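You operate a simulated robot arm through the tools that you are given. There is no shell and no other tool. Be economical: measure what you need, move in short steps, check, and stop when the job is done.

The job below is to be done with a simulated robot arm. You get a single attempt, and the scene is never put back.

TASK
Push the warm cabinet door shut. Press the tare button three times. Take the lemon jar from the top of the long table and put it on the top of the warm cabinet. Push the drying cabinet door shut. Take the mitts carton and put it on top of the grey half mould with yellow tab. Put the teal cap on the end of the low table by the latch. Take the mould with purple handle on the open top of the cabinet table and put it away on the top of the drying bench. Put the orange scoop on the cream board. Put the cap of the yellow bottle on the top of the warm cabinet. Take the meter and leave it on the top of the long table. Put the tin that says "orange" from the inside of the rinse sink on the open top of the cabinet table and the tin labelled "gelatine" on the top of the side table. Take the half mould with white tab and leave it on top of the mould with blue handle. Do these in any order. Set down upright: jar, mitts carton, tin.

Only the result counts: the job must be done as asked and must still hold three seconds after the hand-in. Knocking over, shifting, dropping, spilling or breaking anything else fails it. A push-on lid holds only when it is set on centred and level and pressed home; a screw cap is set on level and turned clockwise until tight.

THE ROBOT
A 7-joint arm with a vacuum gripper on a trunk, on a base that drives. Base frame: it is fixed to the floor where the robot stands at the start and does not move with it; the origin is under the middle of the robot, x ahead of it, y to its left, z up. Lengths are in mm, angles in degrees, forces in N, time in s.
Its first joint turns from -166.0 to 166.0 degrees. Places, roughly: cap of the yellow bottle (4x4x2 cm) [-200, -1900, 800]; cream board (33x29x2 cm) [-800, -2100, 900]; drying cabinet door [-2200, 600, 900]; end of the low table by the latch (24x12 cm) [-4040, -6120, 520]; green tin, lemon tin, orange tin [2000, -3250, 750]; half mould with white tab [-1500, -5750, 750]; half mould with yellow tab [-4250, -3500, 750]; jar [-1750, 0, 750]; meter [1750, -750, 1000]; mitts carton [-4750, -3500, 1000]; mould with blue handle (33x23x5 cm) [-3000, -4300, 900]; mould with purple handle [-1000, -2250, 1000]; open top of the cabinet table [-900, -2300, 900]; orange scoop (22x7x4 cm) [-500, -2300, 900]; tare button [1700, -700, 1000]; teal cap (4x4x2 cm) [-3900, -3100, 900]; top of the drying bench [-1500, 1600, 900]; top of the long table [-2200, -700, 800]; top of the side table [-300, -1900, 800]; top of the warm cabinet [1300, 300, 1200]; warm cabinet door [800, 100, 800]. Payload 1.06 kg.
Tool frame: the origin (TCP) lies in the middle of the cups' lips, and z points out of the cups. The gripper has 1 cup of 24 mm across, covering 24 by 24 mm (tool x, y); the bellows give 8 mm. With the vacuum on, a cup seals on a smooth face that it is pressed against (1 to 4 N); it does not hold porous or soft things. The pull reaches 23 N.
Orientation is told as [roll, pitch, yaw] about the base's x, y, z axes, in that order, counted from this pose: with the cups facing straight down, the tool's x points along the base's -x, its y along +y and its z along -z.

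THE INTERFACE
- The arm moves only by the tool drive_tool. Its argument "commands" is a list of rows, each an object (a shift or turn left out is 0, a gripper value left out holds the last) with "slide": the shift along the tool's x, y, z in mm, a list of three; "rot": the turn, a rotation vector about the tool's x, y, z in rad, a list of three; "vacuum": the vacuum: 1 switches it on, 0 off. In form: [{"slide": [tx, ty, tz], "rot": [ax, ay, az], "vacuum": vacuum}, ...]. A call has 1 to 10 rows; each row is the pose to reach, as a shift and turn from the pose commanded when the call began, along the tool's axes at that moment. A row lasts 0.2 s, in which the tool goes at most 50 mm and 8.6 degrees; a call with a longer step from one row to the next is refused whole, and so is a gripper value outside its range. Where a pose cannot be reached the arm comes as near as it can. A force on the tool above 40 N (or 10 N above the force at the start of the call, whichever is more), or a blocked arm, ends the call early, and 0.2 s more pass. The pull builds up within a second once a cup has sealed. Time passes only in rows, and 0.2 s behind the last, so rows that repeat a pose give it time. The reply holds the time, the measured pose of the TCP, the force on the tool along the base axes and the pull of the vacuum, in the units named above and with some noise, with the torque about the TCP (base axes, N m) and any sound that the robot's microphone picked up, and new pictures: "views" is both (left out), scene, wrist or none.
- Cameras (640 x 400 px; columns grow to the right, rows downward): "scene" is now at [187.3, 185.8, 1503]; the picture's right is [-0.27, -0.96, 0.00], its down [-0.42, 0.12, -0.90] and it looks along [0.87, -0.24, -0.44] (base axes); focal length 214 px, centre (320, 200). "wrist" rides on the gripper at [78, 19, -96] in the tool frame; the picture's right is [-0.24, 0.97, 0.00], its down [-0.71, -0.17, -0.69] and it looks along [-0.67, -0.16, 0.73] (tool axes); focal length 243 px, centre (320, 200). There is no depth. A picture from a camera that has moved, and an enlarged one, comes with that camera's place and axes in the base frame and with its lens.
- base_move(legs): drives the robot by 1 to 6 legs, each [ahead, left, turn to the left] in mm, mm and degrees, along the robot's own axes; the way and the turn of a leg run together, so that a leg with both is an arc; at most 1500 mm and 180 degrees a leg. The arm and the cameras ride along, it lands a little off, and it stops where it bumps. It gives what a move gives, and a new picture of the scene camera.
- pan_tilt(pan, tilt): turns the head with the scene camera to pan (to the left, within 120 degrees either way) and tilt (down, from -29 to 69), counted from straight ahead of the robot. It gives what a move gives, and a new picture of the scene camera.
- enlarge(camera, box): a new picture of the part [left, top, right, bottom] of that camera's present view, enlarged. No time passes.
- close_job(): hands the job in; it is judged then, once.

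Work in short steps. Places have to be worked out from the pictures, the camera data and where the tool is seen: move nearer, look again, correct. Check each grasp and each placing, and mend what went wrong. You have 556 turns and 360 pictures in all, those below and enlarged ones among them. Switch the vacuum off and draw the arm clear of the work before you hand the job in, unless the task says otherwise; then end with one line.

The tools are called as a command line: name --argument value ..., lists and objects as JSON in quotes. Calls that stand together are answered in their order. drive_tool: Moves the arm, as the interface text tells. Its arguments: {"type":"object","properties":{"commands":{"type":"array","items":{"type":"object","properties":{"slide":{"type":"array","items":{"type":"number"}},"rot":{"type":"array","items":{"type":"number"}},"vacuum":{"type":"number"}}}},"views":{"type":"string","enum":["both","scene","wrist","none"]}},"required":["commands"]} The other tools are called the same way: base_move (legs) drives the base; pan_tilt (pan, tilt) turns the head that bears the scene camera; enlarge (camera, box) takes an enlarged picture of a part of a camera's view; close_job () hands the job in.

At the start:

```text
time_s: 0.0
tool_pos: [567.9, 64.4, 1548.7]
orientation: [0.0, 0.0, 0.0]
ft_force: [0.5, -0.2, 0.4]
wrist_torque: [0.02, 0.0, -0.02]
pull: 0.1
robot x, y, heading: [2.3, 1.5, -0.2]
head pan, tilt: [-15.5, 26.1]
```

scene: 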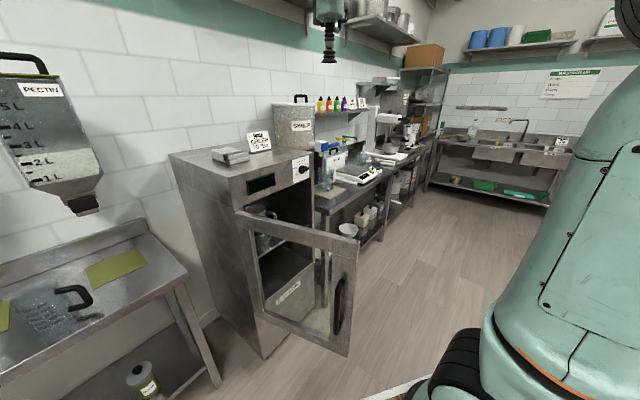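
wrist: 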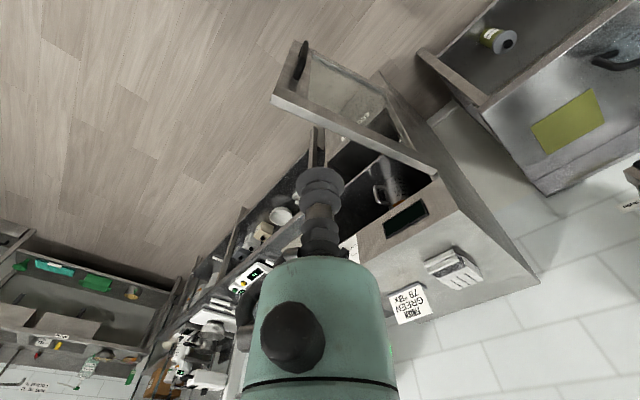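

The warm cabinet stands ahead, turned about 45 degrees, with its door open towards me. I look around with the head before moving anything.

pan_tilt --pan -40 --tilt 20

pan_tilt --pan -110 --tilt 20

pan_tilt --pan 110 --tilt 20

pan_tilt --pan 45 --tilt 30

```text
time_s: 0.9
tool_pos: [568.0, 63.9, 1548.7]
orientation: [0.0, 0.0, 0.0]
ft_force: [0.3, 0.3, -1.3]
wrist_torque: [0.02, 0.04, 0.02]
pull: 0.1
robot x, y, heading: [1.6, -2.1, -0.1]
head pan, tilt: [-40.0, 20.0]
camera scene: at [170.2, 150.6, 1512.7], right [-0.64, -0.77, 0.0], down [-0.26, 0.22, -0.94], along [0.72, -0.6, -0.34], focal length 214 px, centre (320, 200)
```

scene: 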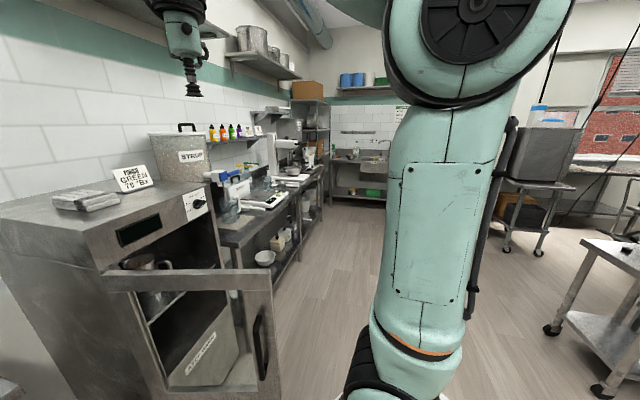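

```text
time_s: 2.3
tool_pos: [567.7, 64.8, 1548.8]
orientation: [0.0, -0.1, -0.1]
ft_force: [0.6, 1.1, -1.0]
wrist_torque: [0.02, -0.01, 0.01]
pull: 0.1
robot x, y, heading: [0.3, -4.0, 0.1]
head pan, tilt: [-110.0, 20.0]
camera scene: at [67.0, 122.9, 1512.7], right [-0.94, 0.34, 0.0], down [0.12, 0.32, -0.94], along [-0.32, -0.88, -0.34], focal length 214 px, centre (320, 200)
```

scene: 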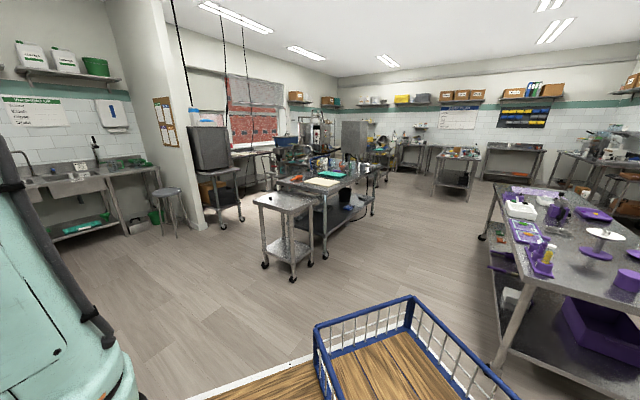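

```text
time_s: 5.5
tool_pos: [568.1, 64.7, 1548.5]
orientation: [0.0, 0.0, 0.0]
ft_force: [-0.2, -0.5, 0.5]
wrist_torque: [-0.02, -0.01, -0.01]
pull: 0.1
robot x, y, heading: [-1.9, -5.0, 0.1]
head pan, tilt: [110.0, 20.0]
camera scene: at [67.0, 297.9, 1512.7], right [0.94, 0.34, 0.0], down [0.12, -0.32, -0.94], along [-0.32, 0.88, -0.34], focal length 214 px, centre (320, 200)
```

scene: 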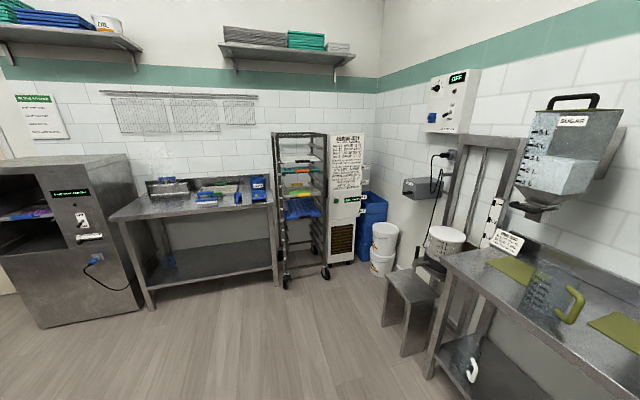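

```text
time_s: 6.8
tool_pos: [569.2, 64.5, 1548.9]
orientation: [-0.1, 0.1, 0.0]
ft_force: [-0.1, -0.3, 0.0]
wrist_torque: [0.02, 0.01, 0.03]
pull: 0.0
robot x, y, heading: [0.2, -1.3, -0.0]
head pan, tilt: [45.0, 30.0]
camera scene: at [162.7, 274.4, 1496.7], right [0.71, -0.71, 0.0], down [-0.35, -0.35, -0.87], along [0.61, 0.61, -0.5], focal length 214 px, centre (320, 200)
```

scene: 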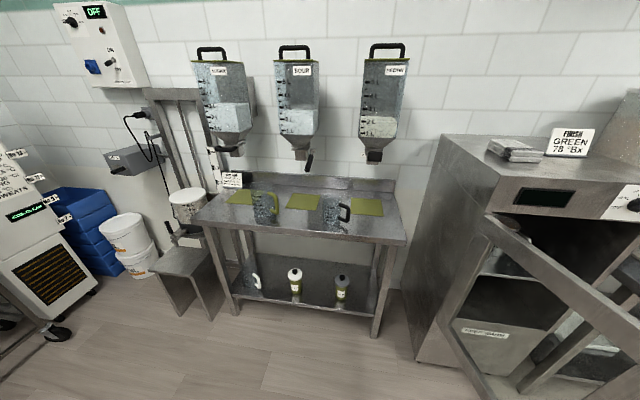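

A wooden deck with a blue basket shows behind the robot on its right. I look at it more closely, since it might be for carrying.

pan_tilt --pan -120 --tilt 60

pan_tilt --pan 120 --tilt 60

```text
time_s: 9.3
tool_pos: [568.9, 65.4, 1547.7]
orientation: [0.1, 0.0, 0.1]
ft_force: [0.4, 0.5, -0.4]
wrist_torque: [0.01, 0.0, -0.04]
pull: 0.0
robot x, y, heading: [-2.6, -3.5, 0.3]
head pan, tilt: [-120.0, 60.0]
camera scene: at [65.5, 152.7, 1454.6], right [-0.87, 0.5, 0.0], down [0.43, 0.75, -0.5], along [-0.25, -0.43, -0.87], focal length 214 px, centre (320, 200)
```

scene: 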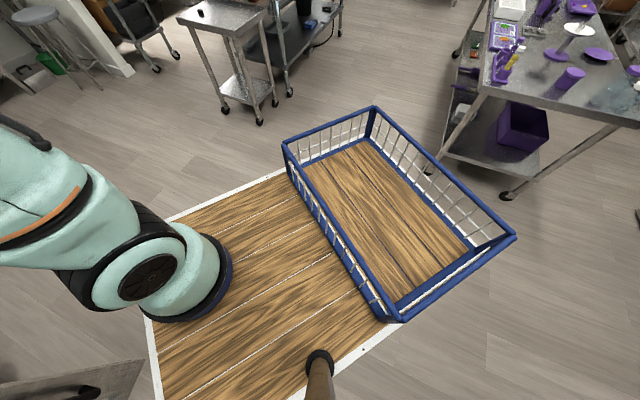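

```text
time_s: 12.7
tool_pos: [568.4, 65.0, 1549.5]
orientation: [0.0, 0.0, 0.0]
ft_force: [0.2, 0.0, -1.0]
wrist_torque: [0.03, 0.02, 0.0]
pull: 0.0
robot x, y, heading: [1.1, -0.1, -0.0]
head pan, tilt: [120.0, 60.0]
camera scene: at [65.5, 268.1, 1454.6], right [0.87, 0.5, 0.0], down [0.43, -0.75, -0.5], along [-0.25, 0.43, -0.87], focal length 214 px, centre (320, 200)
```

scene: 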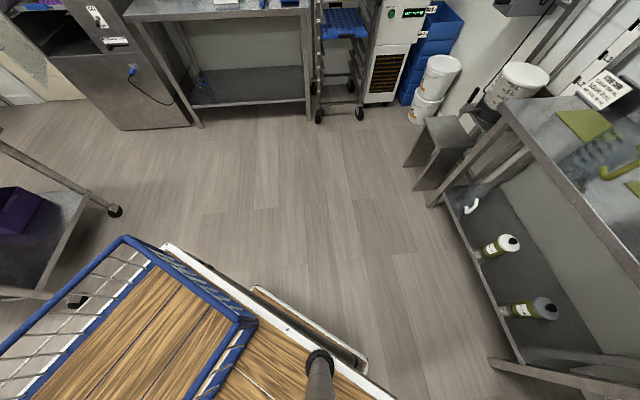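

The base is a deck with a basket at its back, the arm near its front. The door's free edge is at about (740,-100) with its top near z 1050, so I lower the tool on the outer side of the door.

drive_tool --commands '[{"slide": [-11, -1, 48]}, {"slide": [-22, -2, 96]}, {"slide": [-33, -4, 144]}, {"slide": [-44, -5, 192]}, {"slide": [-55, -6, 240]}, {"slide": [-66, -7, 288]}, {"slide": [-77, -8, 336]}, {"slide": [-88, -10, 384]}, {"slide": [-99, -11, 432]}, {"slide": [-110, -12, 480]}]' --views "none"

pan_tilt --pan -10 --tilt 35

```text
time_s: 14.9
tool_pos: [678.1, 55.2, 1068.5]
orientation: [0.2, 0.0, 0.0]
ft_force: [-0.2, 0.1, 0.4]
wrist_torque: [-0.03, 0.0, 0.01]
pull: 0.1
robot x, y, heading: [-3.0, -1.0, 0.1]
head pan, tilt: [120.0, 60.0]
```

```text
time_s: 17.0
tool_pos: [677.6, 55.1, 1069.4]
orientation: [0.0, 0.0, 0.0]
ft_force: [-0.4, 0.3, 0.8]
wrist_torque: [0.02, -0.03, 0.01]
pull: 0.1
robot x, y, heading: [-0.0, 2.7, 0.2]
head pan, tilt: [-10.0, 35.0]
camera scene: at [185.5, 195.2, 1488.9], right [-0.17, -0.98, 0.0], down [-0.57, 0.1, -0.82], along [0.81, -0.14, -0.57], focal length 214 px, centre (320, 200)
```

scene: 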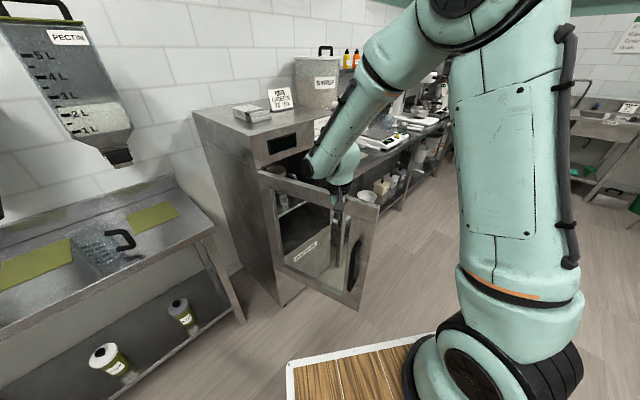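

The tool hangs in front of the door's outer face, as computed. I lower it to z 994 and push the door along its arc.

drive_tool --commands '[{"slide": [0, 0, 39]}, {"slide": [-12, -6, 75]}, {"slide": [-42, -20, 75]}, {"slide": [-72, -28, 75]}, {"slide": [-102, -42, 75]}, {"slide": [-129, -64, 75]}, {"slide": [-156, -86, 75]}, {"slide": [-187, -105, 75]}, {"slide": [-217, -121, 75]}, {"slide": [-250, -133, 75]}]' --views "scene"

```text
time_s: 19.2
tool_pos: [929.8, -80.5, 994.5]
orientation: [0.1, 0.0, -0.1]
ft_force: [-0.9, 0.6, 0.5]
wrist_torque: [-0.06, -0.02, -0.02]
pull: 0.1
robot x, y, heading: [2.5, -2.7, -0.1]
head pan, tilt: [-10.0, 35.0]
camera scene: at [185.2, 195.3, 1488.9], right [-0.17, -0.98, 0.0], down [-0.56, 0.1, -0.82], along [0.81, -0.14, -0.57], focal length 214 px, centre (320, 200)
```

scene: 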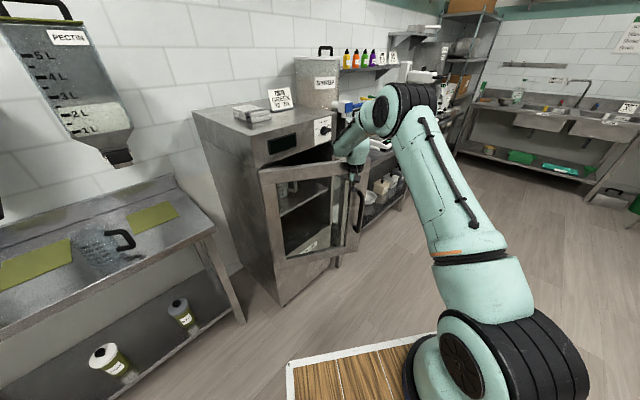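

The door swings along. I continue the arc to about two-thirds of the way to closed.

drive_tool --commands '[{"slide": [-33, -12, 0]}, {"slide": [-67, -18, 0]}, {"slide": [-102, -22, 0]}, {"slide": [-137, -22, 0]}, {"slide": [-172, -21, 0]}, {"slide": [-207, -16, 0]}, {"slide": [-240, -8, 0]}]' --views "scene"

```text
time_s: 20.8
tool_pos: [1045.8, -94.3, 994.1]
orientation: [0.0, 0.1, 0.1]
ft_force: [0.8, 1.2, -0.5]
wrist_torque: [-0.04, 0.01, -0.02]
pull: 0.1
out of reach, approached as far as the arm can: row 4, 5, 6, 7
robot x, y, heading: [1.4, 1.2, -0.1]
head pan, tilt: [-10.0, 35.0]
camera scene: at [185.7, 195.1, 1488.9], right [-0.17, -0.98, 0.0], down [-0.56, 0.1, -0.82], along [0.81, -0.14, -0.57], focal length 214 px, centre (320, 200)
```

scene: 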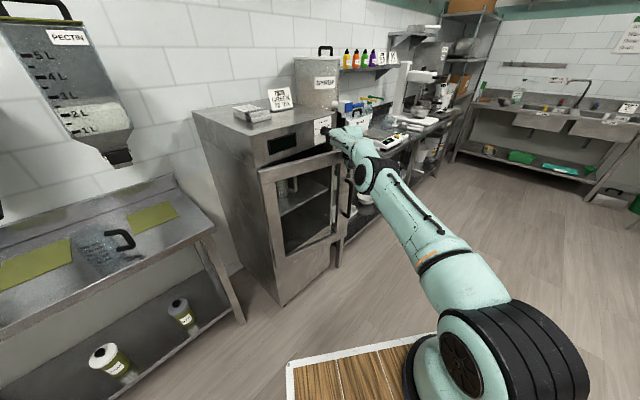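

The arm is at full stretch. Driving ahead about 220 mm carries the tool with it and keeps closing the door.

base_move --legs '[[220, 0, 0]]'

```text
time_s: 22.3
tool_pos: [1205.7, -132.3, 1004.3]
orientation: [-0.3, -0.9, -2.3]
ft_force: [-0.5, 0.1, -0.8]
wrist_torque: [0.01, 0.01, -0.01]
pull: 0.1
robot x, y, heading: [161.2, -3.1, -0.7]
head pan, tilt: [-10.0, 35.0]
stopped in leg 1: the robot was blocked; the commanded pose is now the measured one
camera scene: at [345.3, 190.0, 1489.6], right [-0.18, -0.98, 0.0], down [-0.56, 0.11, -0.82], along [0.81, -0.15, -0.57], focal length 214 px, centre (320, 200)
```

scene: 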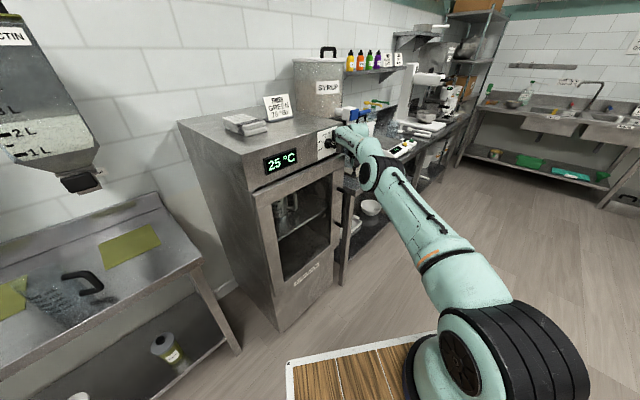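

The cabinet's display came on at 25 °C, which suggests the door is shut. I back the arm off the door and enlarge to check it.

drive_tool --commands '[{"slide": [30, -20, 0]}, {"slide": [60, -40, 0]}, {"slide": [90, -60, -30]}, {"slide": [120, -60, -75]}, {"slide": [150, -60, -120]}, {"slide": [180, -60, -165]}, {"slide": [200, -60, -210]}]' --views "none"

enlarge --camera "scene" --box '[160, 80, 420, 340]'

```text
refused: row 4 steps farther than a row can; nothing moved
```

```text
1.54 times, centred on (290, 210) of scene
camera zoom: at [345.3, 190.0, 1489.6], right [-0.18, -0.98, 0.0], down [-0.56, 0.11, -0.82], along [0.81, -0.15, -0.57], focal length 330 px, centre (366, 185)
```

zoom: 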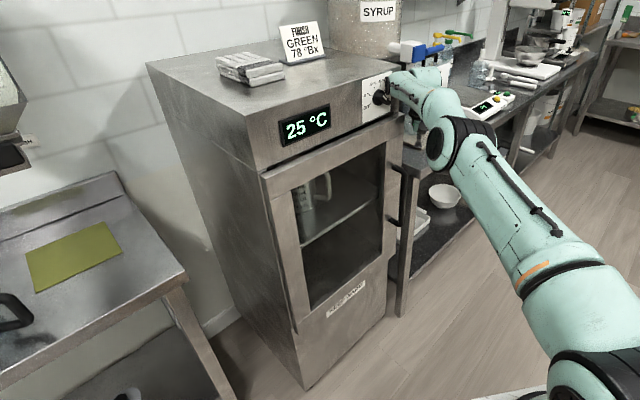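

The door is shut. I retract and raise the arm.

drive_tool --commands '[{"slide": [30, -20, 0]}, {"slide": [60, -40, 0]}, {"slide": [85, -55, -25]}, {"slide": [105, -60, -65]}, {"slide": [125, -60, -105]}, {"slide": [150, -60, -145]}, {"slide": [180, -60, -180]}, {"slide": [210, -60, -215]}, {"slide": [240, -60, -250]}, {"slide": [270, -60, -285]}]' --views "none"

pan_tilt --pan -30 --tilt 30

```text
time_s: 24.5
tool_pos: [934.9, -174.9, 1283.8]
orientation: [-0.3, -0.6, -2.1]
ft_force: [-0.2, 0.0, -0.2]
wrist_torque: [-0.01, 0.02, -0.05]
pull: 0.0
robot x, y, heading: [162.5, -3.8, -0.4]
head pan, tilt: [-10.0, 35.0]
```

```text
time_s: 25.3
tool_pos: [934.4, -175.1, 1284.0]
orientation: [-0.3, -0.7, -2.1]
ft_force: [-0.9, -0.6, -0.2]
wrist_torque: [0.01, 0.01, -0.02]
pull: 0.1
robot x, y, heading: [159.1, -4.1, -0.3]
head pan, tilt: [-30.0, 30.0]
camera scene: at [342.1, 161.7, 1496.7], right [-0.51, -0.86, 0.0], down [-0.43, 0.25, -0.87], along [0.75, -0.44, -0.5], focal length 214 px, centre (320, 200)
```

scene: 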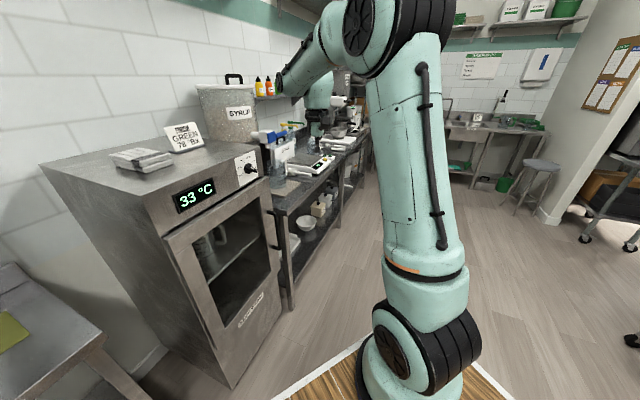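

The door is shut. The counter with the balance runs at about -54 degrees from the cabinet's front right corner. I draw the arm in and drive to stand before the balance, facing the wall.

drive_tool --commands '[{"slide": [45, 15, 0]}, {"slide": [90, 30, 0]}, {"slide": [135, 45, 0]}, {"slide": [180, 60, 0]}, {"slide": [225, 80, 0]}, {"slide": [270, 100, 0]}]' --views "none"

base_move --legs '[[400, -700, 0], [450, -350, 36]]'

pan_tilt --pan 10 --tilt 35

```text
time_s: 26.7
tool_pos: [669.6, -68.2, 1276.5]
orientation: [-0.3, -0.7, -2.1]
ft_force: [-0.2, 0.2, 0.2]
wrist_torque: [0.03, 0.02, -0.01]
pull: 0.0
robot x, y, heading: [164.3, -1.9, -0.6]
head pan, tilt: [-30.0, 30.0]
```

```text
time_s: 34.0
tool_pos: [1538.0, -685.7, 1276.3]
orientation: [-0.3, -0.7, 33.0]
ft_force: [-0.4, -0.3, -0.4]
wrist_torque: [-0.02, -0.01, -0.02]
pull: 0.0
robot x, y, heading: [1084.6, -922.2, 34.6]
head pan, tilt: [-30.0, 30.0]
camera scene: at [1137.4, -684.5, 1496.7], right [0.08, -1.0, 0.0], down [-0.5, -0.04, -0.87], along [0.86, 0.07, -0.5], focal length 214 px, centre (320, 200)
```

scene: 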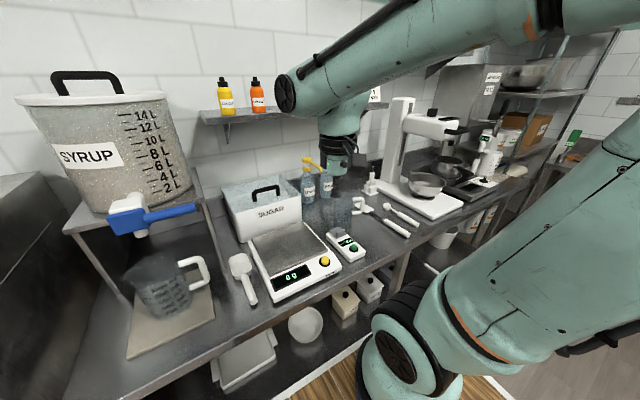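

```text
time_s: 35.0
tool_pos: [1538.5, -686.3, 1277.8]
orientation: [-0.2, -0.7, 33.0]
ft_force: [-0.7, 0.0, 0.2]
wrist_torque: [-0.02, 0.0, 0.01]
pull: 0.0
robot x, y, heading: [1084.5, -920.8, 34.6]
head pan, tilt: [10.0, 35.0]
camera scene: at [1109.9, -630.0, 1488.9], right [0.7, -0.71, 0.0], down [-0.41, -0.4, -0.82], along [0.58, 0.58, -0.57], focal length 214 px, centre (320, 200)
```

scene: 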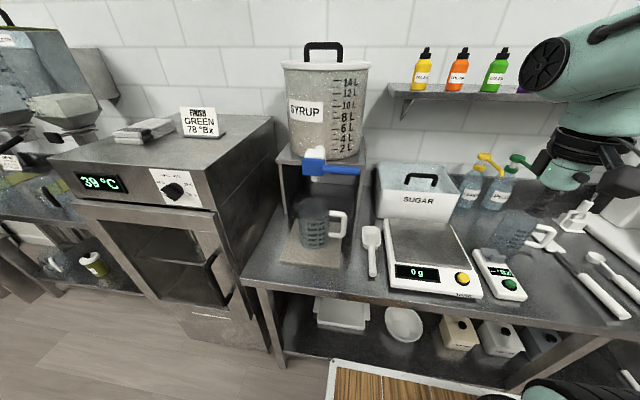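

The yellow tare button is at about (1664,-655,950) and the meter with its green button lies to the right of it. I bring the tool above the button at z 1060 and look with the wrist camera.

drive_tool --commands '[{"slide": [-25, -9, 43]}, {"slide": [-49, -17, 86]}, {"slide": [-74, -26, 130]}, {"slide": [-98, -34, 174]}, {"slide": [-122, -43, 217]}]' --views "both"

```text
refused: row 1 steps farther than a row can; nothing moved
```

drive_tool --commands '[{"slide": [-21, -7, 36]}, {"slide": [-42, -14, 72]}, {"slide": [-62, -21, 108]}, {"slide": [-82, -28, 144]}, {"slide": [-102, -35, 180]}, {"slide": [-122, -43, 217]}]' --views "both"

```text
time_s: 36.4
tool_pos: [1664.7, -655.3, 1065.8]
orientation: [-0.3, -0.7, 33.0]
ft_force: [-0.3, 0.4, 0.6]
wrist_torque: [-0.03, -0.01, 0.0]
pull: 0.0
robot x, y, heading: [1084.4, -923.1, 34.7]
head pan, tilt: [10.0, 35.0]
camera scene: at [1109.3, -630.3, 1489.0], right [0.7, -0.71, 0.0], down [-0.41, -0.4, -0.82], along [0.58, 0.58, -0.57], focal length 214 px, centre (320, 200)
camera wrist: at [1589.8, -681.2, 1159.1], right [-0.33, 0.94, 0.0], down [0.68, 0.24, 0.69], along [0.66, 0.23, -0.72], focal length 243 px, centre (320, 200)
```

scene: 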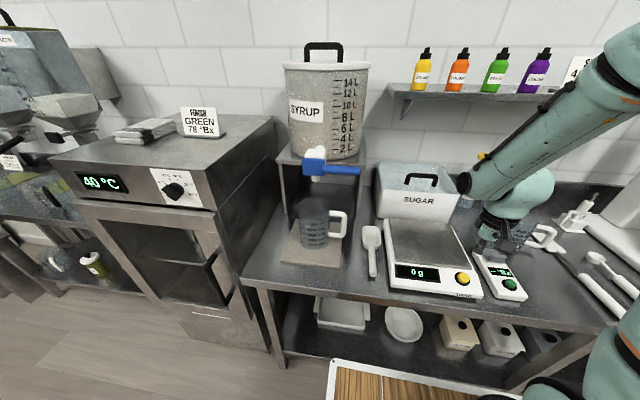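
wrist: 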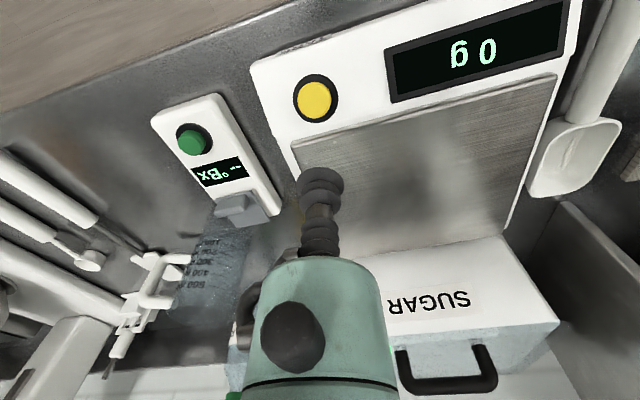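

The button lies nearly straight below the cup. I descend and recheck.

drive_tool --commands '[{"slide": [-3, 0, 40]}, {"slide": [-5, 0, 80]}]' --views "wrist"

```text
time_s: 37.0
tool_pos: [1670.5, -650.8, 982.6]
orientation: [-0.3, -0.7, 33.0]
ft_force: [-0.2, -0.3, -0.6]
wrist_torque: [0.04, 0.01, -0.01]
pull: 0.0
robot x, y, heading: [1086.4, -920.5, 34.7]
head pan, tilt: [10.0, 35.0]
camera wrist: at [1594.7, -677.2, 1077.7], right [-0.33, 0.94, 0.0], down [0.68, 0.24, 0.69], along [0.66, 0.23, -0.72], focal length 243 px, centre (320, 200)
```

wrist: 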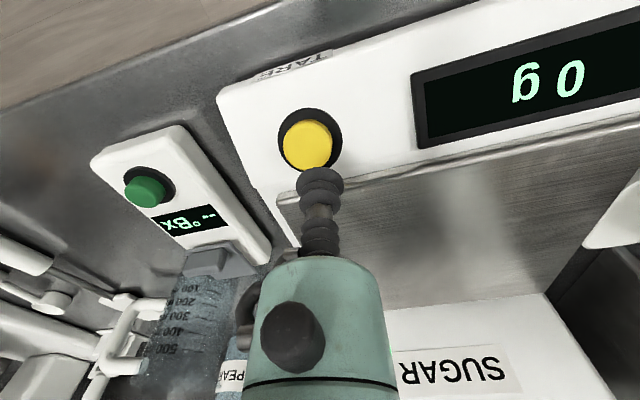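

The button's top is at about (1668,-658,957). I shift the cup to centre on it and press once.

drive_tool --commands '[{"slide": [6, -4, 5]}, {"slide": [6, -4, 18]}, {"slide": [6, -4, 26]}, {"slide": [6, -4, 32]}, {"slide": [6, -4, 32]}]' --views "wrist"

```text
time_s: 38.2
tool_pos: [1668.5, -657.5, 952.4]
orientation: [-0.4, -0.5, 33.0]
ft_force: [-0.7, -0.4, 3.9]
wrist_torque: [0.05, -0.03, 0.01]
pull: 0.0
robot x, y, heading: [1087.2, -922.0, 34.6]
head pan, tilt: [10.0, 35.0]
heard: click
camera wrist: at [1592.6, -684.7, 1046.0], right [-0.33, 0.94, 0.0], down [0.68, 0.24, 0.69], along [0.65, 0.23, -0.72], focal length 243 px, centre (320, 200)
```

wrist: 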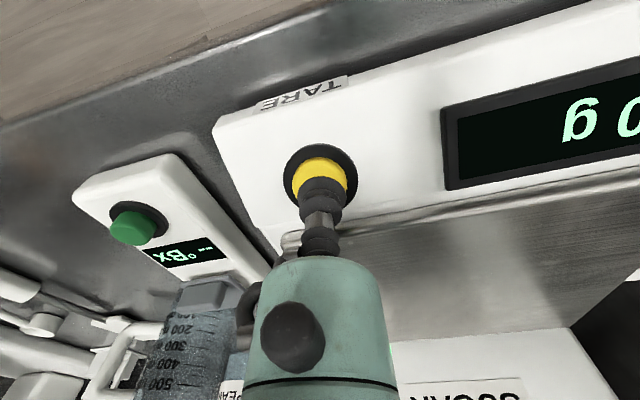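

One click was heard at about 4 N. I release and press twice more, in separate calls so that I can count the clicks.

drive_tool --commands '[{"slide": [0, 0, -12]}, {"slide": [0, 0, -20]}, {"slide": [0, 0, -20]}, {"slide": [0, 0, -8]}, {"slide": [0, 0, 0]}, {"slide": [0, 0, 0]}]' --views "none"

drive_tool --commands '[{"slide": [0, 0, -12]}, {"slide": [0, 0, -20]}, {"slide": [0, 0, -20]}, {"slide": [0, 0, -8]}, {"slide": [0, 0, 0]}, {"slide": [0, 0, 0]}]' --views "none"

drive_tool --commands '[{"slide": [0, 0, -25]}, {"slide": [0, 0, -60]}, {"slide": [0, 0, -60]}]' --views "none"

```text
time_s: 39.6
tool_pos: [1669.1, -657.0, 950.7]
orientation: [-0.3, -0.8, 33.0]
ft_force: [-0.9, -1.0, 3.4]
wrist_torque: [0.04, -0.02, 0.02]
pull: 0.1
robot x, y, heading: [1083.5, -920.9, 34.5]
head pan, tilt: [10.0, 35.0]
heard: click
```

```text
time_s: 41.0
tool_pos: [1668.9, -659.3, 949.7]
orientation: [-0.3, -0.7, 33.0]
ft_force: [-0.8, 0.4, 4.1]
wrist_torque: [-0.02, -0.04, 0.01]
pull: 0.1
robot x, y, heading: [1083.4, -918.4, 34.6]
head pan, tilt: [10.0, 35.0]
heard: click
```

```text
time_s: 41.8
tool_pos: [1670.0, -657.5, 1009.4]
orientation: [-0.3, -0.7, 33.0]
ft_force: [-0.3, 0.6, 0.1]
wrist_torque: [-0.01, 0.0, -0.02]
pull: 0.1
robot x, y, heading: [1088.1, -919.6, 34.4]
head pan, tilt: [10.0, 35.0]
```

Three clicks counted. Next the meter: its green button is at about (1749,-759) and its display near (1790,-732). I move above the display and look closely.

drive_tool --commands '[{"slide": [-15, -32, -25]}, {"slide": [-30, -64, -40]}, {"slide": [-45, -96, -40]}, {"slide": [-60, -128, -40]}]' --views "none"

enlarge --camera "wrist" --box '[160, 40, 480, 260]'

```text
time_s: 42.8
tool_pos: [1785.9, -732.4, 1052.2]
orientation: [-0.3, -0.7, 33.1]
ft_force: [-0.9, 0.7, -0.2]
wrist_torque: [0.0, 0.01, -0.02]
pull: 0.0
robot x, y, heading: [1085.3, -921.7, 34.7]
head pan, tilt: [10.0, 35.0]
```

```text
1.82 times, centred on (320, 150) of wrist
camera zoom: at [1710.8, -759.4, 1147.0], right [-0.33, 0.94, 0.0], down [0.68, 0.24, 0.69], along [0.66, 0.23, -0.72], focal length 441 px, centre (320, 291)
```

zoom: 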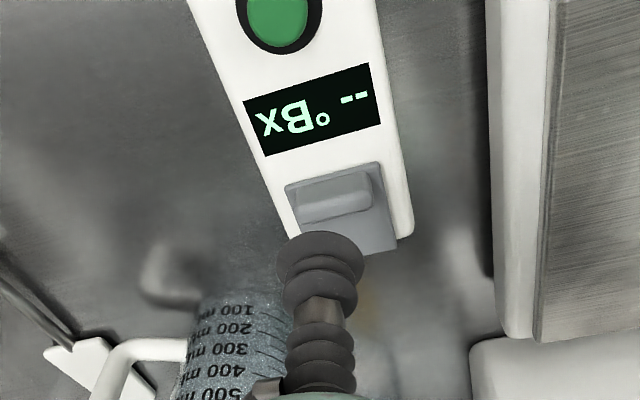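

The display's centre is at (1793,-733,932), wide enough for the cup. I descend onto it with the vacuum on.

drive_tool --commands '[{"slide": [-6, -5, 40]}, {"slide": [-6, -5, 80]}, {"slide": [-6, -5, 105], "vacuum": 1}, {"slide": [-6, -5, 115]}, {"slide": [-6, -5, 121]}, {"slide": [-6, -5, 124]}, {"slide": [-6, -5, 124]}, {"slide": [-6, -5, 124]}]' --views "wrist"

```text
time_s: 44.6
tool_pos: [1795.9, -734.9, 927.2]
orientation: [-0.4, -0.6, 33.0]
ft_force: [-0.5, 0.0, 6.7]
wrist_torque: [0.02, 0.09, -0.01]
pull: 22.6
robot x, y, heading: [1087.0, -924.7, 34.5]
head pan, tilt: [10.0, 35.0]
camera wrist: at [1720.7, -761.3, 1022.8], right [-0.33, 0.94, 0.0], down [0.68, 0.24, 0.69], along [0.65, 0.23, -0.72], focal length 243 px, centre (320, 200)
```

wrist: 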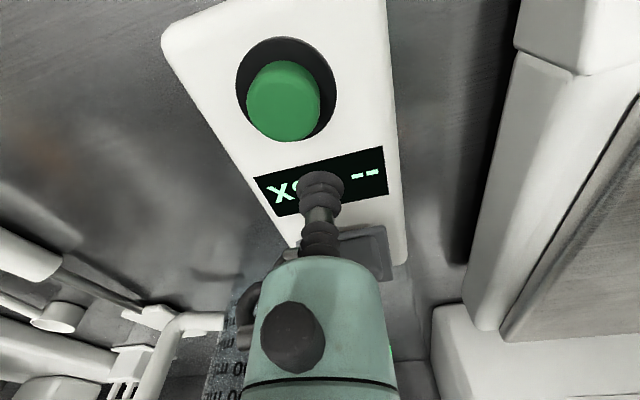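

The meter is held (pull 22.6 N). I lift it and draw the arm in.

drive_tool --commands '[{"slide": [0, 0, -15]}, {"slide": [0, 0, -50]}, {"slide": [0, 0, -95]}, {"slide": [0, 0, -140]}, {"slide": [10, 0, -185]}, {"slide": [40, 0, -220]}, {"slide": [80, 0, -240]}, {"slide": [120, 0, -260]}, {"slide": [160, 0, -280]}, {"slide": [200, 0, -300]}]' --views "wrist"

```text
time_s: 46.8
tool_pos: [1627.8, -844.0, 1225.1]
orientation: [-0.3, -0.6, 33.1]
ft_force: [-0.3, 1.0, -3.5]
wrist_torque: [-0.03, 0.03, 0.02]
pull: 23.2
robot x, y, heading: [1085.2, -925.2, 34.7]
head pan, tilt: [10.0, 35.0]
camera wrist: at [1552.3, -869.5, 1319.7], right [-0.33, 0.94, 0.0], down [0.68, 0.24, 0.69], along [0.65, 0.23, -0.72], focal length 243 px, centre (320, 200)
```

wrist: 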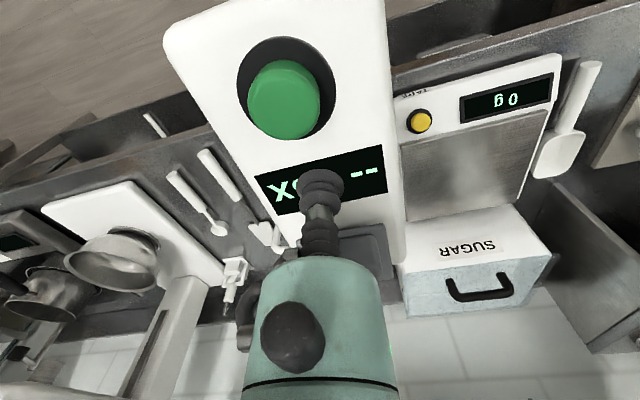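

The meter is held at about 3.5 N. I back off, turn to face -x and drive towards the purple long table, stopping short to look.

base_move --legs '[[-300, 0, 0], [0, 0, 145], [1100, -650, 0]]'

pan_tilt --pan 0 --tilt 30

```text
time_s: 60.7
tool_pos: [-662.3, -91.7, 1225.6]
orientation: [-0.4, -0.6, 174.0]
ft_force: [0.0, -1.2, -3.6]
wrist_torque: [-0.01, 0.0, 0.01]
pull: 23.0
robot x, y, heading: [-188.6, -369.9, 175.7]
head pan, tilt: [10.0, 35.0]
camera scene: at [-395.3, -580.8, 1488.9], right [-0.1, 1.0, 0.0], down [0.57, 0.06, -0.82], along [-0.82, -0.08, -0.57], focal length 214 px, centre (320, 200)
```

scene: 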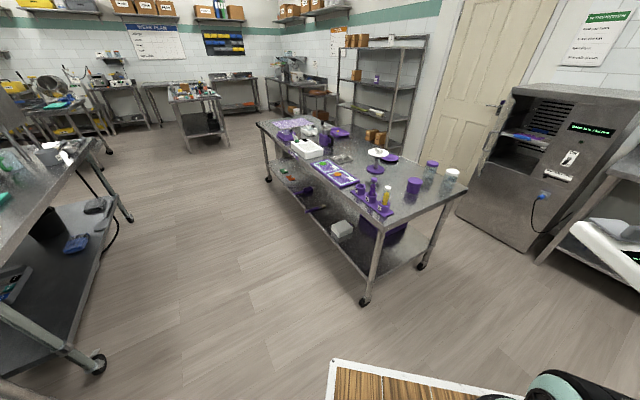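

```text
time_s: 61.4
tool_pos: [-661.2, -90.9, 1224.9]
orientation: [-0.3, -0.6, 173.9]
ft_force: [0.5, 0.3, -3.4]
wrist_torque: [0.01, -0.04, -0.02]
pull: 22.9
robot x, y, heading: [-192.7, -373.5, 175.9]
head pan, tilt: [0.0, 30.0]
camera scene: at [-397.9, -565.3, 1496.7], right [0.07, 1.0, 0.0], down [0.5, -0.04, -0.87], along [-0.86, 0.06, -0.5], focal length 214 px, centre (320, 200)
```

scene: 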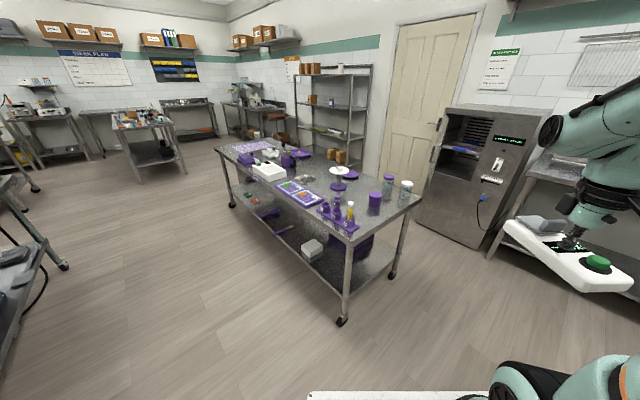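

I can see the long table with its jars and purple gear. I enlarge the table top to find a free spot and the lemon jar.

enlarge --camera "scene" --box '[200, 120, 440, 270]'

```text
2.67 times, centred on (320, 195) of scene
camera zoom: at [-397.9, -565.3, 1496.7], right [0.07, 1.0, 0.0], down [0.5, -0.04, -0.87], along [-0.86, 0.06, -0.5], focal length 572 px, centre (320, 213)
```

zoom: 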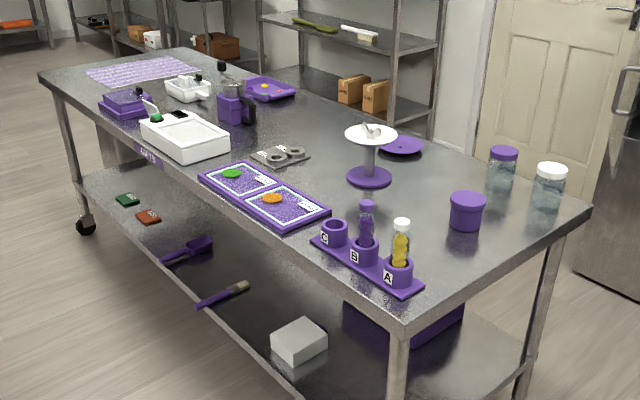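

The white-lidded and purple-lidded jars stand at the table's near end, with free surface close by. I drive to stand facing that end at heading 216.

base_move --legs '[[780, -600, 0], [0, 0, 40]]'

pan_tilt --pan 0 --tilt 45

```text
time_s: 68.4
tool_pos: [-1467.3, 212.3, 1225.2]
orientation: [-0.3, -0.5, -147.5]
ft_force: [-0.1, -0.4, -2.7]
wrist_torque: [0.04, -0.05, 0.0]
pull: 22.9
robot x, y, heading: [-925.2, 287.4, -145.8]
head pan, tilt: [0.0, 30.0]
camera scene: at [-966.3, 4.9, 1496.7], right [-0.56, 0.83, 0.0], down [0.41, 0.28, -0.87], along [-0.72, -0.49, -0.5], focal length 214 px, centre (320, 200)
```

scene: 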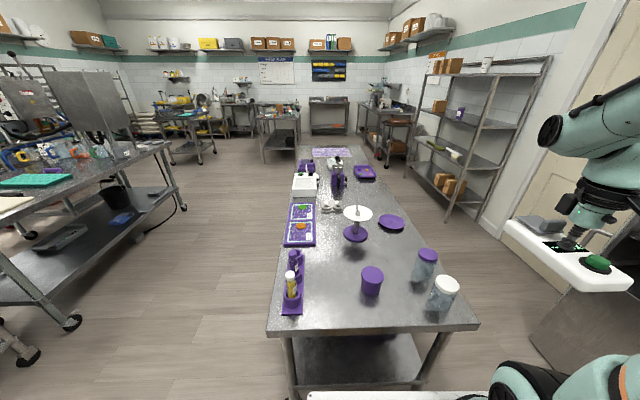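

```text
time_s: 69.1
tool_pos: [-1468.4, 211.7, 1225.3]
orientation: [-0.3, -0.6, -147.5]
ft_force: [0.1, -0.8, -4.1]
wrist_torque: [0.04, 0.01, -0.01]
pull: 22.1
robot x, y, heading: [-925.9, 286.5, -145.9]
head pan, tilt: [0.0, 45.0]
camera scene: at [-958.8, 10.1, 1474.1], right [-0.56, 0.83, 0.0], down [0.58, 0.4, -0.71], along [-0.59, -0.4, -0.71], focal length 214 px, centre (320, 200)
```

scene: 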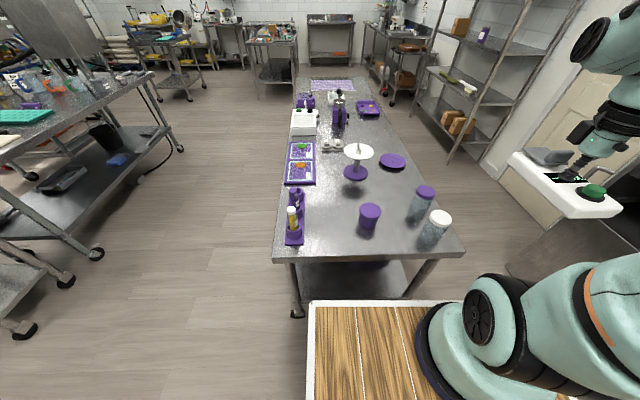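

The robot is square to the table's end. A free gap lies between the purple rack and the purple pot at about (-1456,-275). I swing the meter over it.

drive_tool --commands '[{"slide": [-25, 42, 0]}, {"slide": [-50, 83, 0]}, {"slide": [-75, 125, 0]}, {"slide": [-100, 167, 0]}, {"slide": [-125, 209, 0]}, {"slide": [-150, 250, 0]}, {"slide": [-175, 292, 0]}, {"slide": [-200, 334, 0]}, {"slide": [-226, 375, 0]}, {"slide": [-251, 417, 0]}]' --views "scene"

```text
time_s: 71.3
tool_pos: [-1456.4, -276.0, 1224.0]
orientation: [-0.2, -0.7, -147.6]
ft_force: [0.5, -0.2, -3.1]
wrist_torque: [-0.04, -0.04, 0.02]
pull: 23.4
robot x, y, heading: [-926.3, 287.1, -145.9]
head pan, tilt: [0.0, 45.0]
camera scene: at [-958.7, 10.7, 1474.2], right [-0.56, 0.83, 0.0], down [0.59, 0.4, -0.71], along [-0.59, -0.4, -0.71], focal length 214 px, centre (320, 200)
```

scene: 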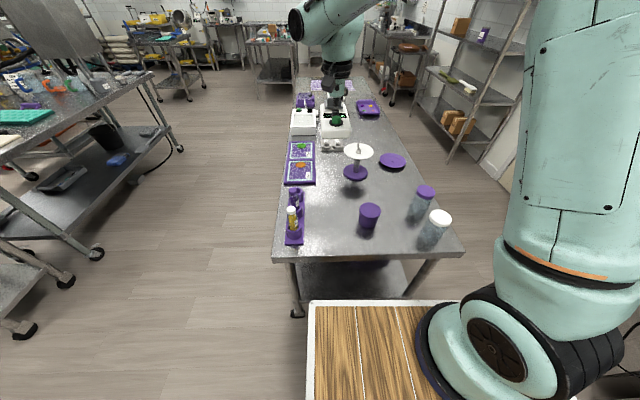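

The meter hangs over the gap. I lower to z 880 and look again.

drive_tool --commands '[{"slide": [0, 0, 45]}, {"slide": [0, 0, 90]}, {"slide": [0, 0, 135]}, {"slide": [0, 0, 180]}, {"slide": [0, 0, 225]}, {"slide": [0, 0, 270]}, {"slide": [0, 0, 315]}, {"slide": [0, 0, 345]}]' --views "both"

```text
time_s: 73.1
tool_pos: [-1459.5, -276.5, 880.2]
orientation: [-0.3, -0.7, -147.5]
ft_force: [-0.3, 0.0, -3.2]
wrist_torque: [0.03, 0.04, 0.01]
pull: 22.4
robot x, y, heading: [-921.2, 285.1, -145.9]
head pan, tilt: [0.0, 45.0]
camera scene: at [-958.6, 10.3, 1474.1], right [-0.56, 0.83, 0.0], down [0.59, 0.4, -0.71], along [-0.59, -0.4, -0.71], focal length 214 px, centre (320, 200)
camera wrist: at [-1381.4, -249.2, 975.0], right [0.32, -0.95, 0.0], down [-0.68, -0.23, 0.69], along [-0.66, -0.22, -0.72], focal length 243 px, centre (320, 200)
```

scene: 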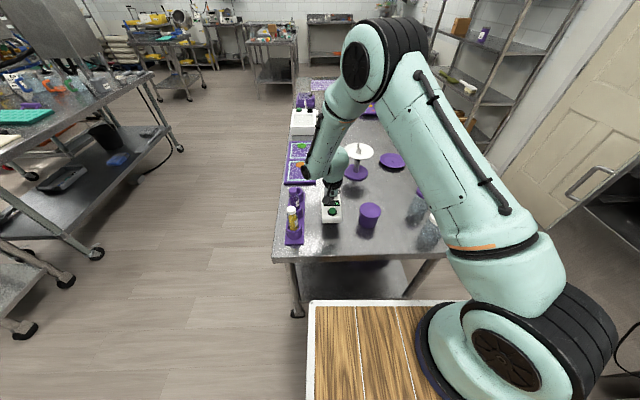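
wrist: 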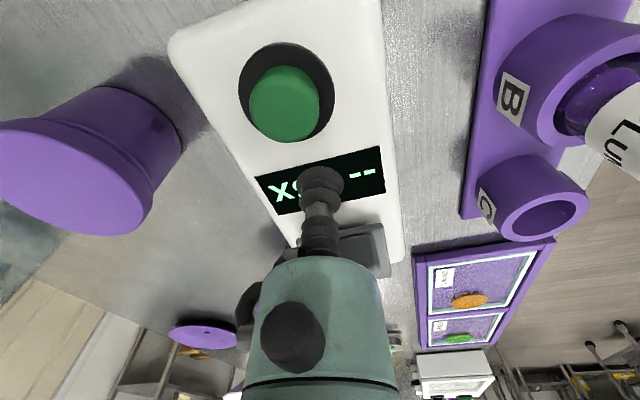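

Clear on both sides. I lower on towards the table, checking the force for contact.

drive_tool --commands '[{"slide": [0, 0, 30]}, {"slide": [0, 0, 50]}, {"slide": [0, 0, 60]}, {"slide": [0, 0, 65]}, {"slide": [0, 0, 70]}]' --views "wrist"

```text
time_s: 74.1
tool_pos: [-1460.8, -279.1, 821.4]
orientation: [-0.1, -1.0, -147.5]
ft_force: [2.0, 3.5, 20.6]
wrist_torque: [0.0, 0.0, -0.03]
pull: 22.6
robot x, y, heading: [-927.3, 286.8, -145.8]
head pan, tilt: [0.0, 45.0]
stopped in row 4: the force on the tool passed its limit (the readings are from after the stop); the commanded pose is now the measured one
camera wrist: at [-1382.3, -250.9, 915.9], right [0.32, -0.95, 0.0], down [-0.68, -0.23, 0.7], along [-0.66, -0.23, -0.72], focal length 243 px, centre (320, 200)
```

wrist: 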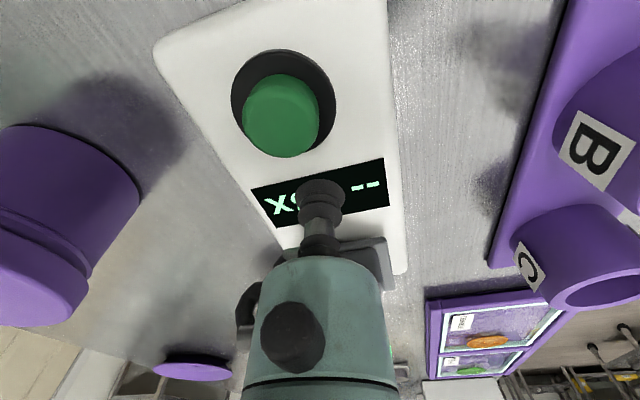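

It is down on the table. I back off 3 mm, release the vacuum, let it decay and rise.

drive_tool --commands '[{"slide": [0, 0, -4], "vacuum": 0}, {"slide": [0, 0, -4]}, {"slide": [0, 0, -4]}, {"slide": [0, 0, -4]}, {"slide": [0, 0, -6]}, {"slide": [0, 0, -20]}, {"slide": [0, 0, -60]}]' --views "wrist"

```text
time_s: 75.7
tool_pos: [-1460.1, -276.9, 879.6]
orientation: [-0.3, -0.7, -147.5]
ft_force: [-0.5, 0.2, -1.2]
wrist_torque: [0.0, 0.02, -0.01]
pull: 0.1
robot x, y, heading: [-927.5, 284.3, -145.8]
head pan, tilt: [0.0, 45.0]
camera wrist: at [-1380.8, -250.3, 975.4], right [0.32, -0.95, 0.0], down [-0.68, -0.23, 0.69], along [-0.66, -0.22, -0.72], focal length 243 px, centre (320, 200)
```

wrist: 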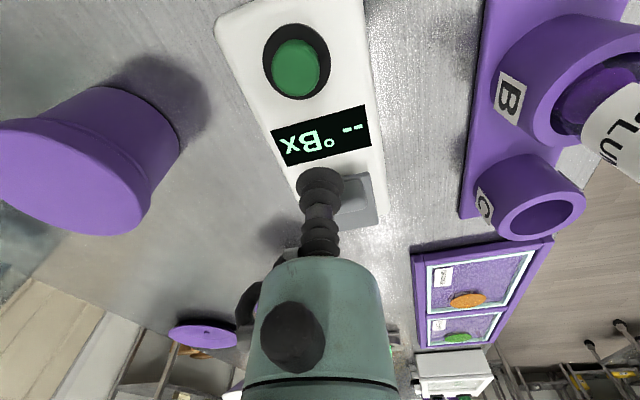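

The meter rests on the long table. Now the jars: I raise the arm and enlarge to read their labels.

drive_tool --commands '[{"slide": [0, 0, -45]}, {"slide": [0, 0, -90]}, {"slide": [0, 0, -135]}, {"slide": [0, 0, -180]}, {"slide": [0, 0, -225]}, {"slide": [0, -20, -265]}, {"slide": [0, -60, -285]}, {"slide": [0, -100, -285]}]' --views "none"

enlarge --camera "scene" --box '[330, 160, 490, 270]'

```text
time_s: 77.5
tool_pos: [-1508.7, -192.5, 1166.6]
orientation: [-0.2, -0.8, -147.4]
ft_force: [0.3, 0.5, -1.1]
wrist_torque: [0.03, -0.01, 0.0]
pull: 0.1
robot x, y, heading: [-923.8, 285.5, -145.7]
head pan, tilt: [0.0, 45.0]
```

```text
3.64 times, centred on (410, 215) of scene
camera zoom: at [-958.3, 9.7, 1474.0], right [-0.56, 0.83, 0.0], down [0.59, 0.4, -0.71], along [-0.59, -0.4, -0.71], focal length 780 px, centre (-7, 146)
```

zoom: 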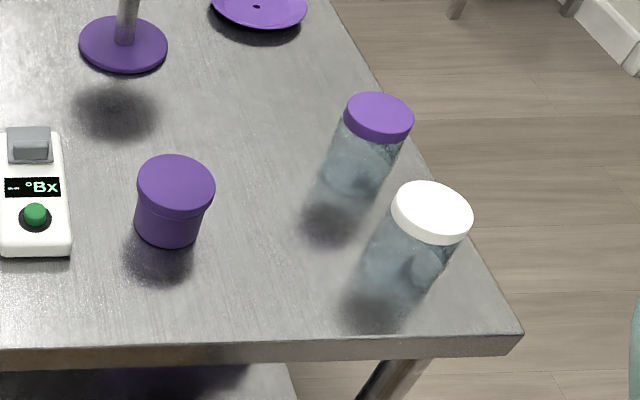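

No labels face this way. The drying cabinet is just to the right, so I look there and may read the jars from that side.

pan_tilt --pan -60 --tilt 25

```text
time_s: 78.8
tool_pos: [-1508.4, -191.3, 1166.4]
orientation: [-0.3, -0.8, -147.6]
ft_force: [-0.7, -0.8, -0.4]
wrist_torque: [0.02, 0.01, -0.01]
pull: 0.0
robot x, y, heading: [-925.4, 280.9, -145.9]
head pan, tilt: [-60.0, 25.0]
camera scene: at [-974.3, 95.9, 1504.6], right [0.44, 0.9, 0.0], down [0.38, -0.18, -0.91], along [-0.82, 0.4, -0.42], focal length 214 px, centre (320, 200)
```

scene: 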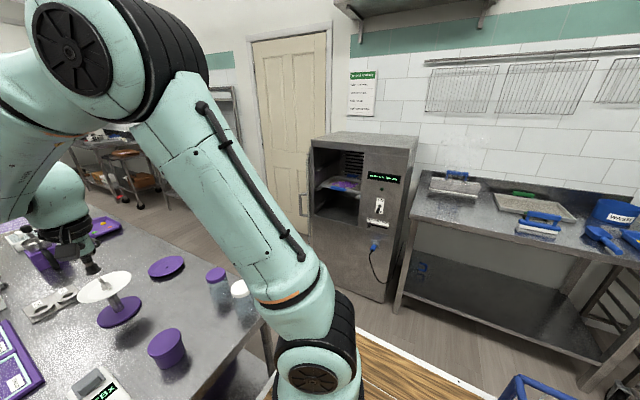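

The drying cabinet's door stands open, seen nearly edge-on, with its handle near pixel (302,205). I draw the arm in, turn right and move a little closer for a better look at the door and the jars.

drive_tool --commands '[{"slide": [45, 0, -10]}, {"slide": [90, 0, -20]}, {"slide": [135, 0, -30]}, {"slide": [180, 0, -40]}, {"slide": [225, 0, -50]}]' --views "none"

base_move --legs '[[0, 0, -35], [125, -140, 0]]'

pan_tilt --pan 5 --tilt 30

```text
time_s: 80.0
tool_pos: [-1316.6, -71.7, 1211.1]
orientation: [-0.3, -0.8, -147.7]
ft_force: [0.2, 0.4, -0.4]
wrist_torque: [0.02, 0.0, 0.02]
pull: 0.2
robot x, y, heading: [-926.9, 286.3, -145.6]
head pan, tilt: [-60.0, 25.0]
```

```text
time_s: 83.2
tool_pos: [-1572.1, 360.1, 1210.3]
orientation: [-0.2, -0.8, 177.0]
ft_force: [-0.6, 0.7, 0.3]
wrist_torque: [-0.02, 0.0, -0.05]
pull: 0.2
robot x, y, heading: [-1045.0, 427.0, 178.5]
head pan, tilt: [-60.0, 25.0]
camera scene: at [-1196.1, 297.7, 1504.6], right [0.88, 0.48, 0.0], down [0.2, -0.37, -0.91], along [-0.44, 0.79, -0.42], focal length 214 px, centre (320, 200)
```

scene: 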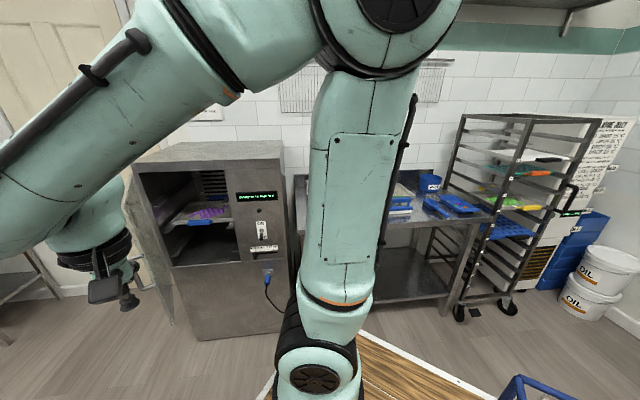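

```text
time_s: 84.5
tool_pos: [-1570.6, 361.3, 1210.8]
orientation: [-0.2, -0.7, 177.1]
ft_force: [1.1, -0.1, -0.3]
wrist_torque: [0.0, -0.01, 0.01]
pull: 0.0
robot x, y, heading: [-1042.6, 420.9, 178.6]
head pan, tilt: [5.0, 30.0]
camera scene: at [-1241.8, 210.9, 1496.7], right [-0.07, 1.0, 0.0], down [0.5, 0.03, -0.87], along [-0.86, -0.06, -0.5], focal length 214 px, centre (320, 200)
```

scene: 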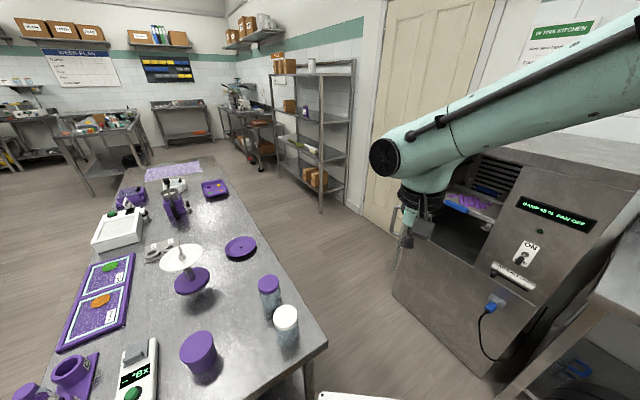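

I enlarge the region of the door behind the gripper to place its edge and handle.

enlarge --camera "scene" --box '[350, 120, 590, 390]'

```text
1.48 times, centred on (470, 255) of scene
camera zoom: at [-1241.8, 210.9, 1496.7], right [-0.07, 1.0, 0.0], down [0.5, 0.03, -0.87], along [-0.86, -0.06, -0.5], focal length 318 px, centre (98, 118)
```

zoom: 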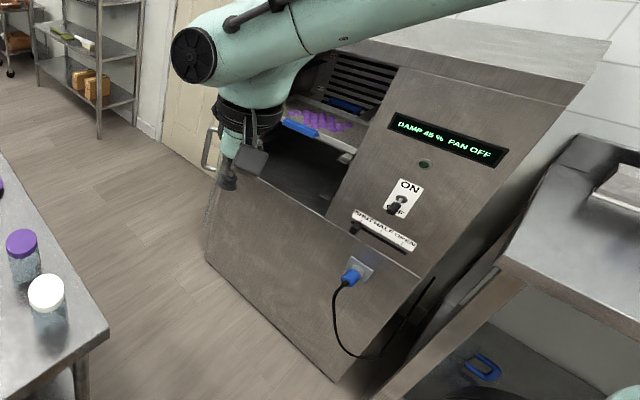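

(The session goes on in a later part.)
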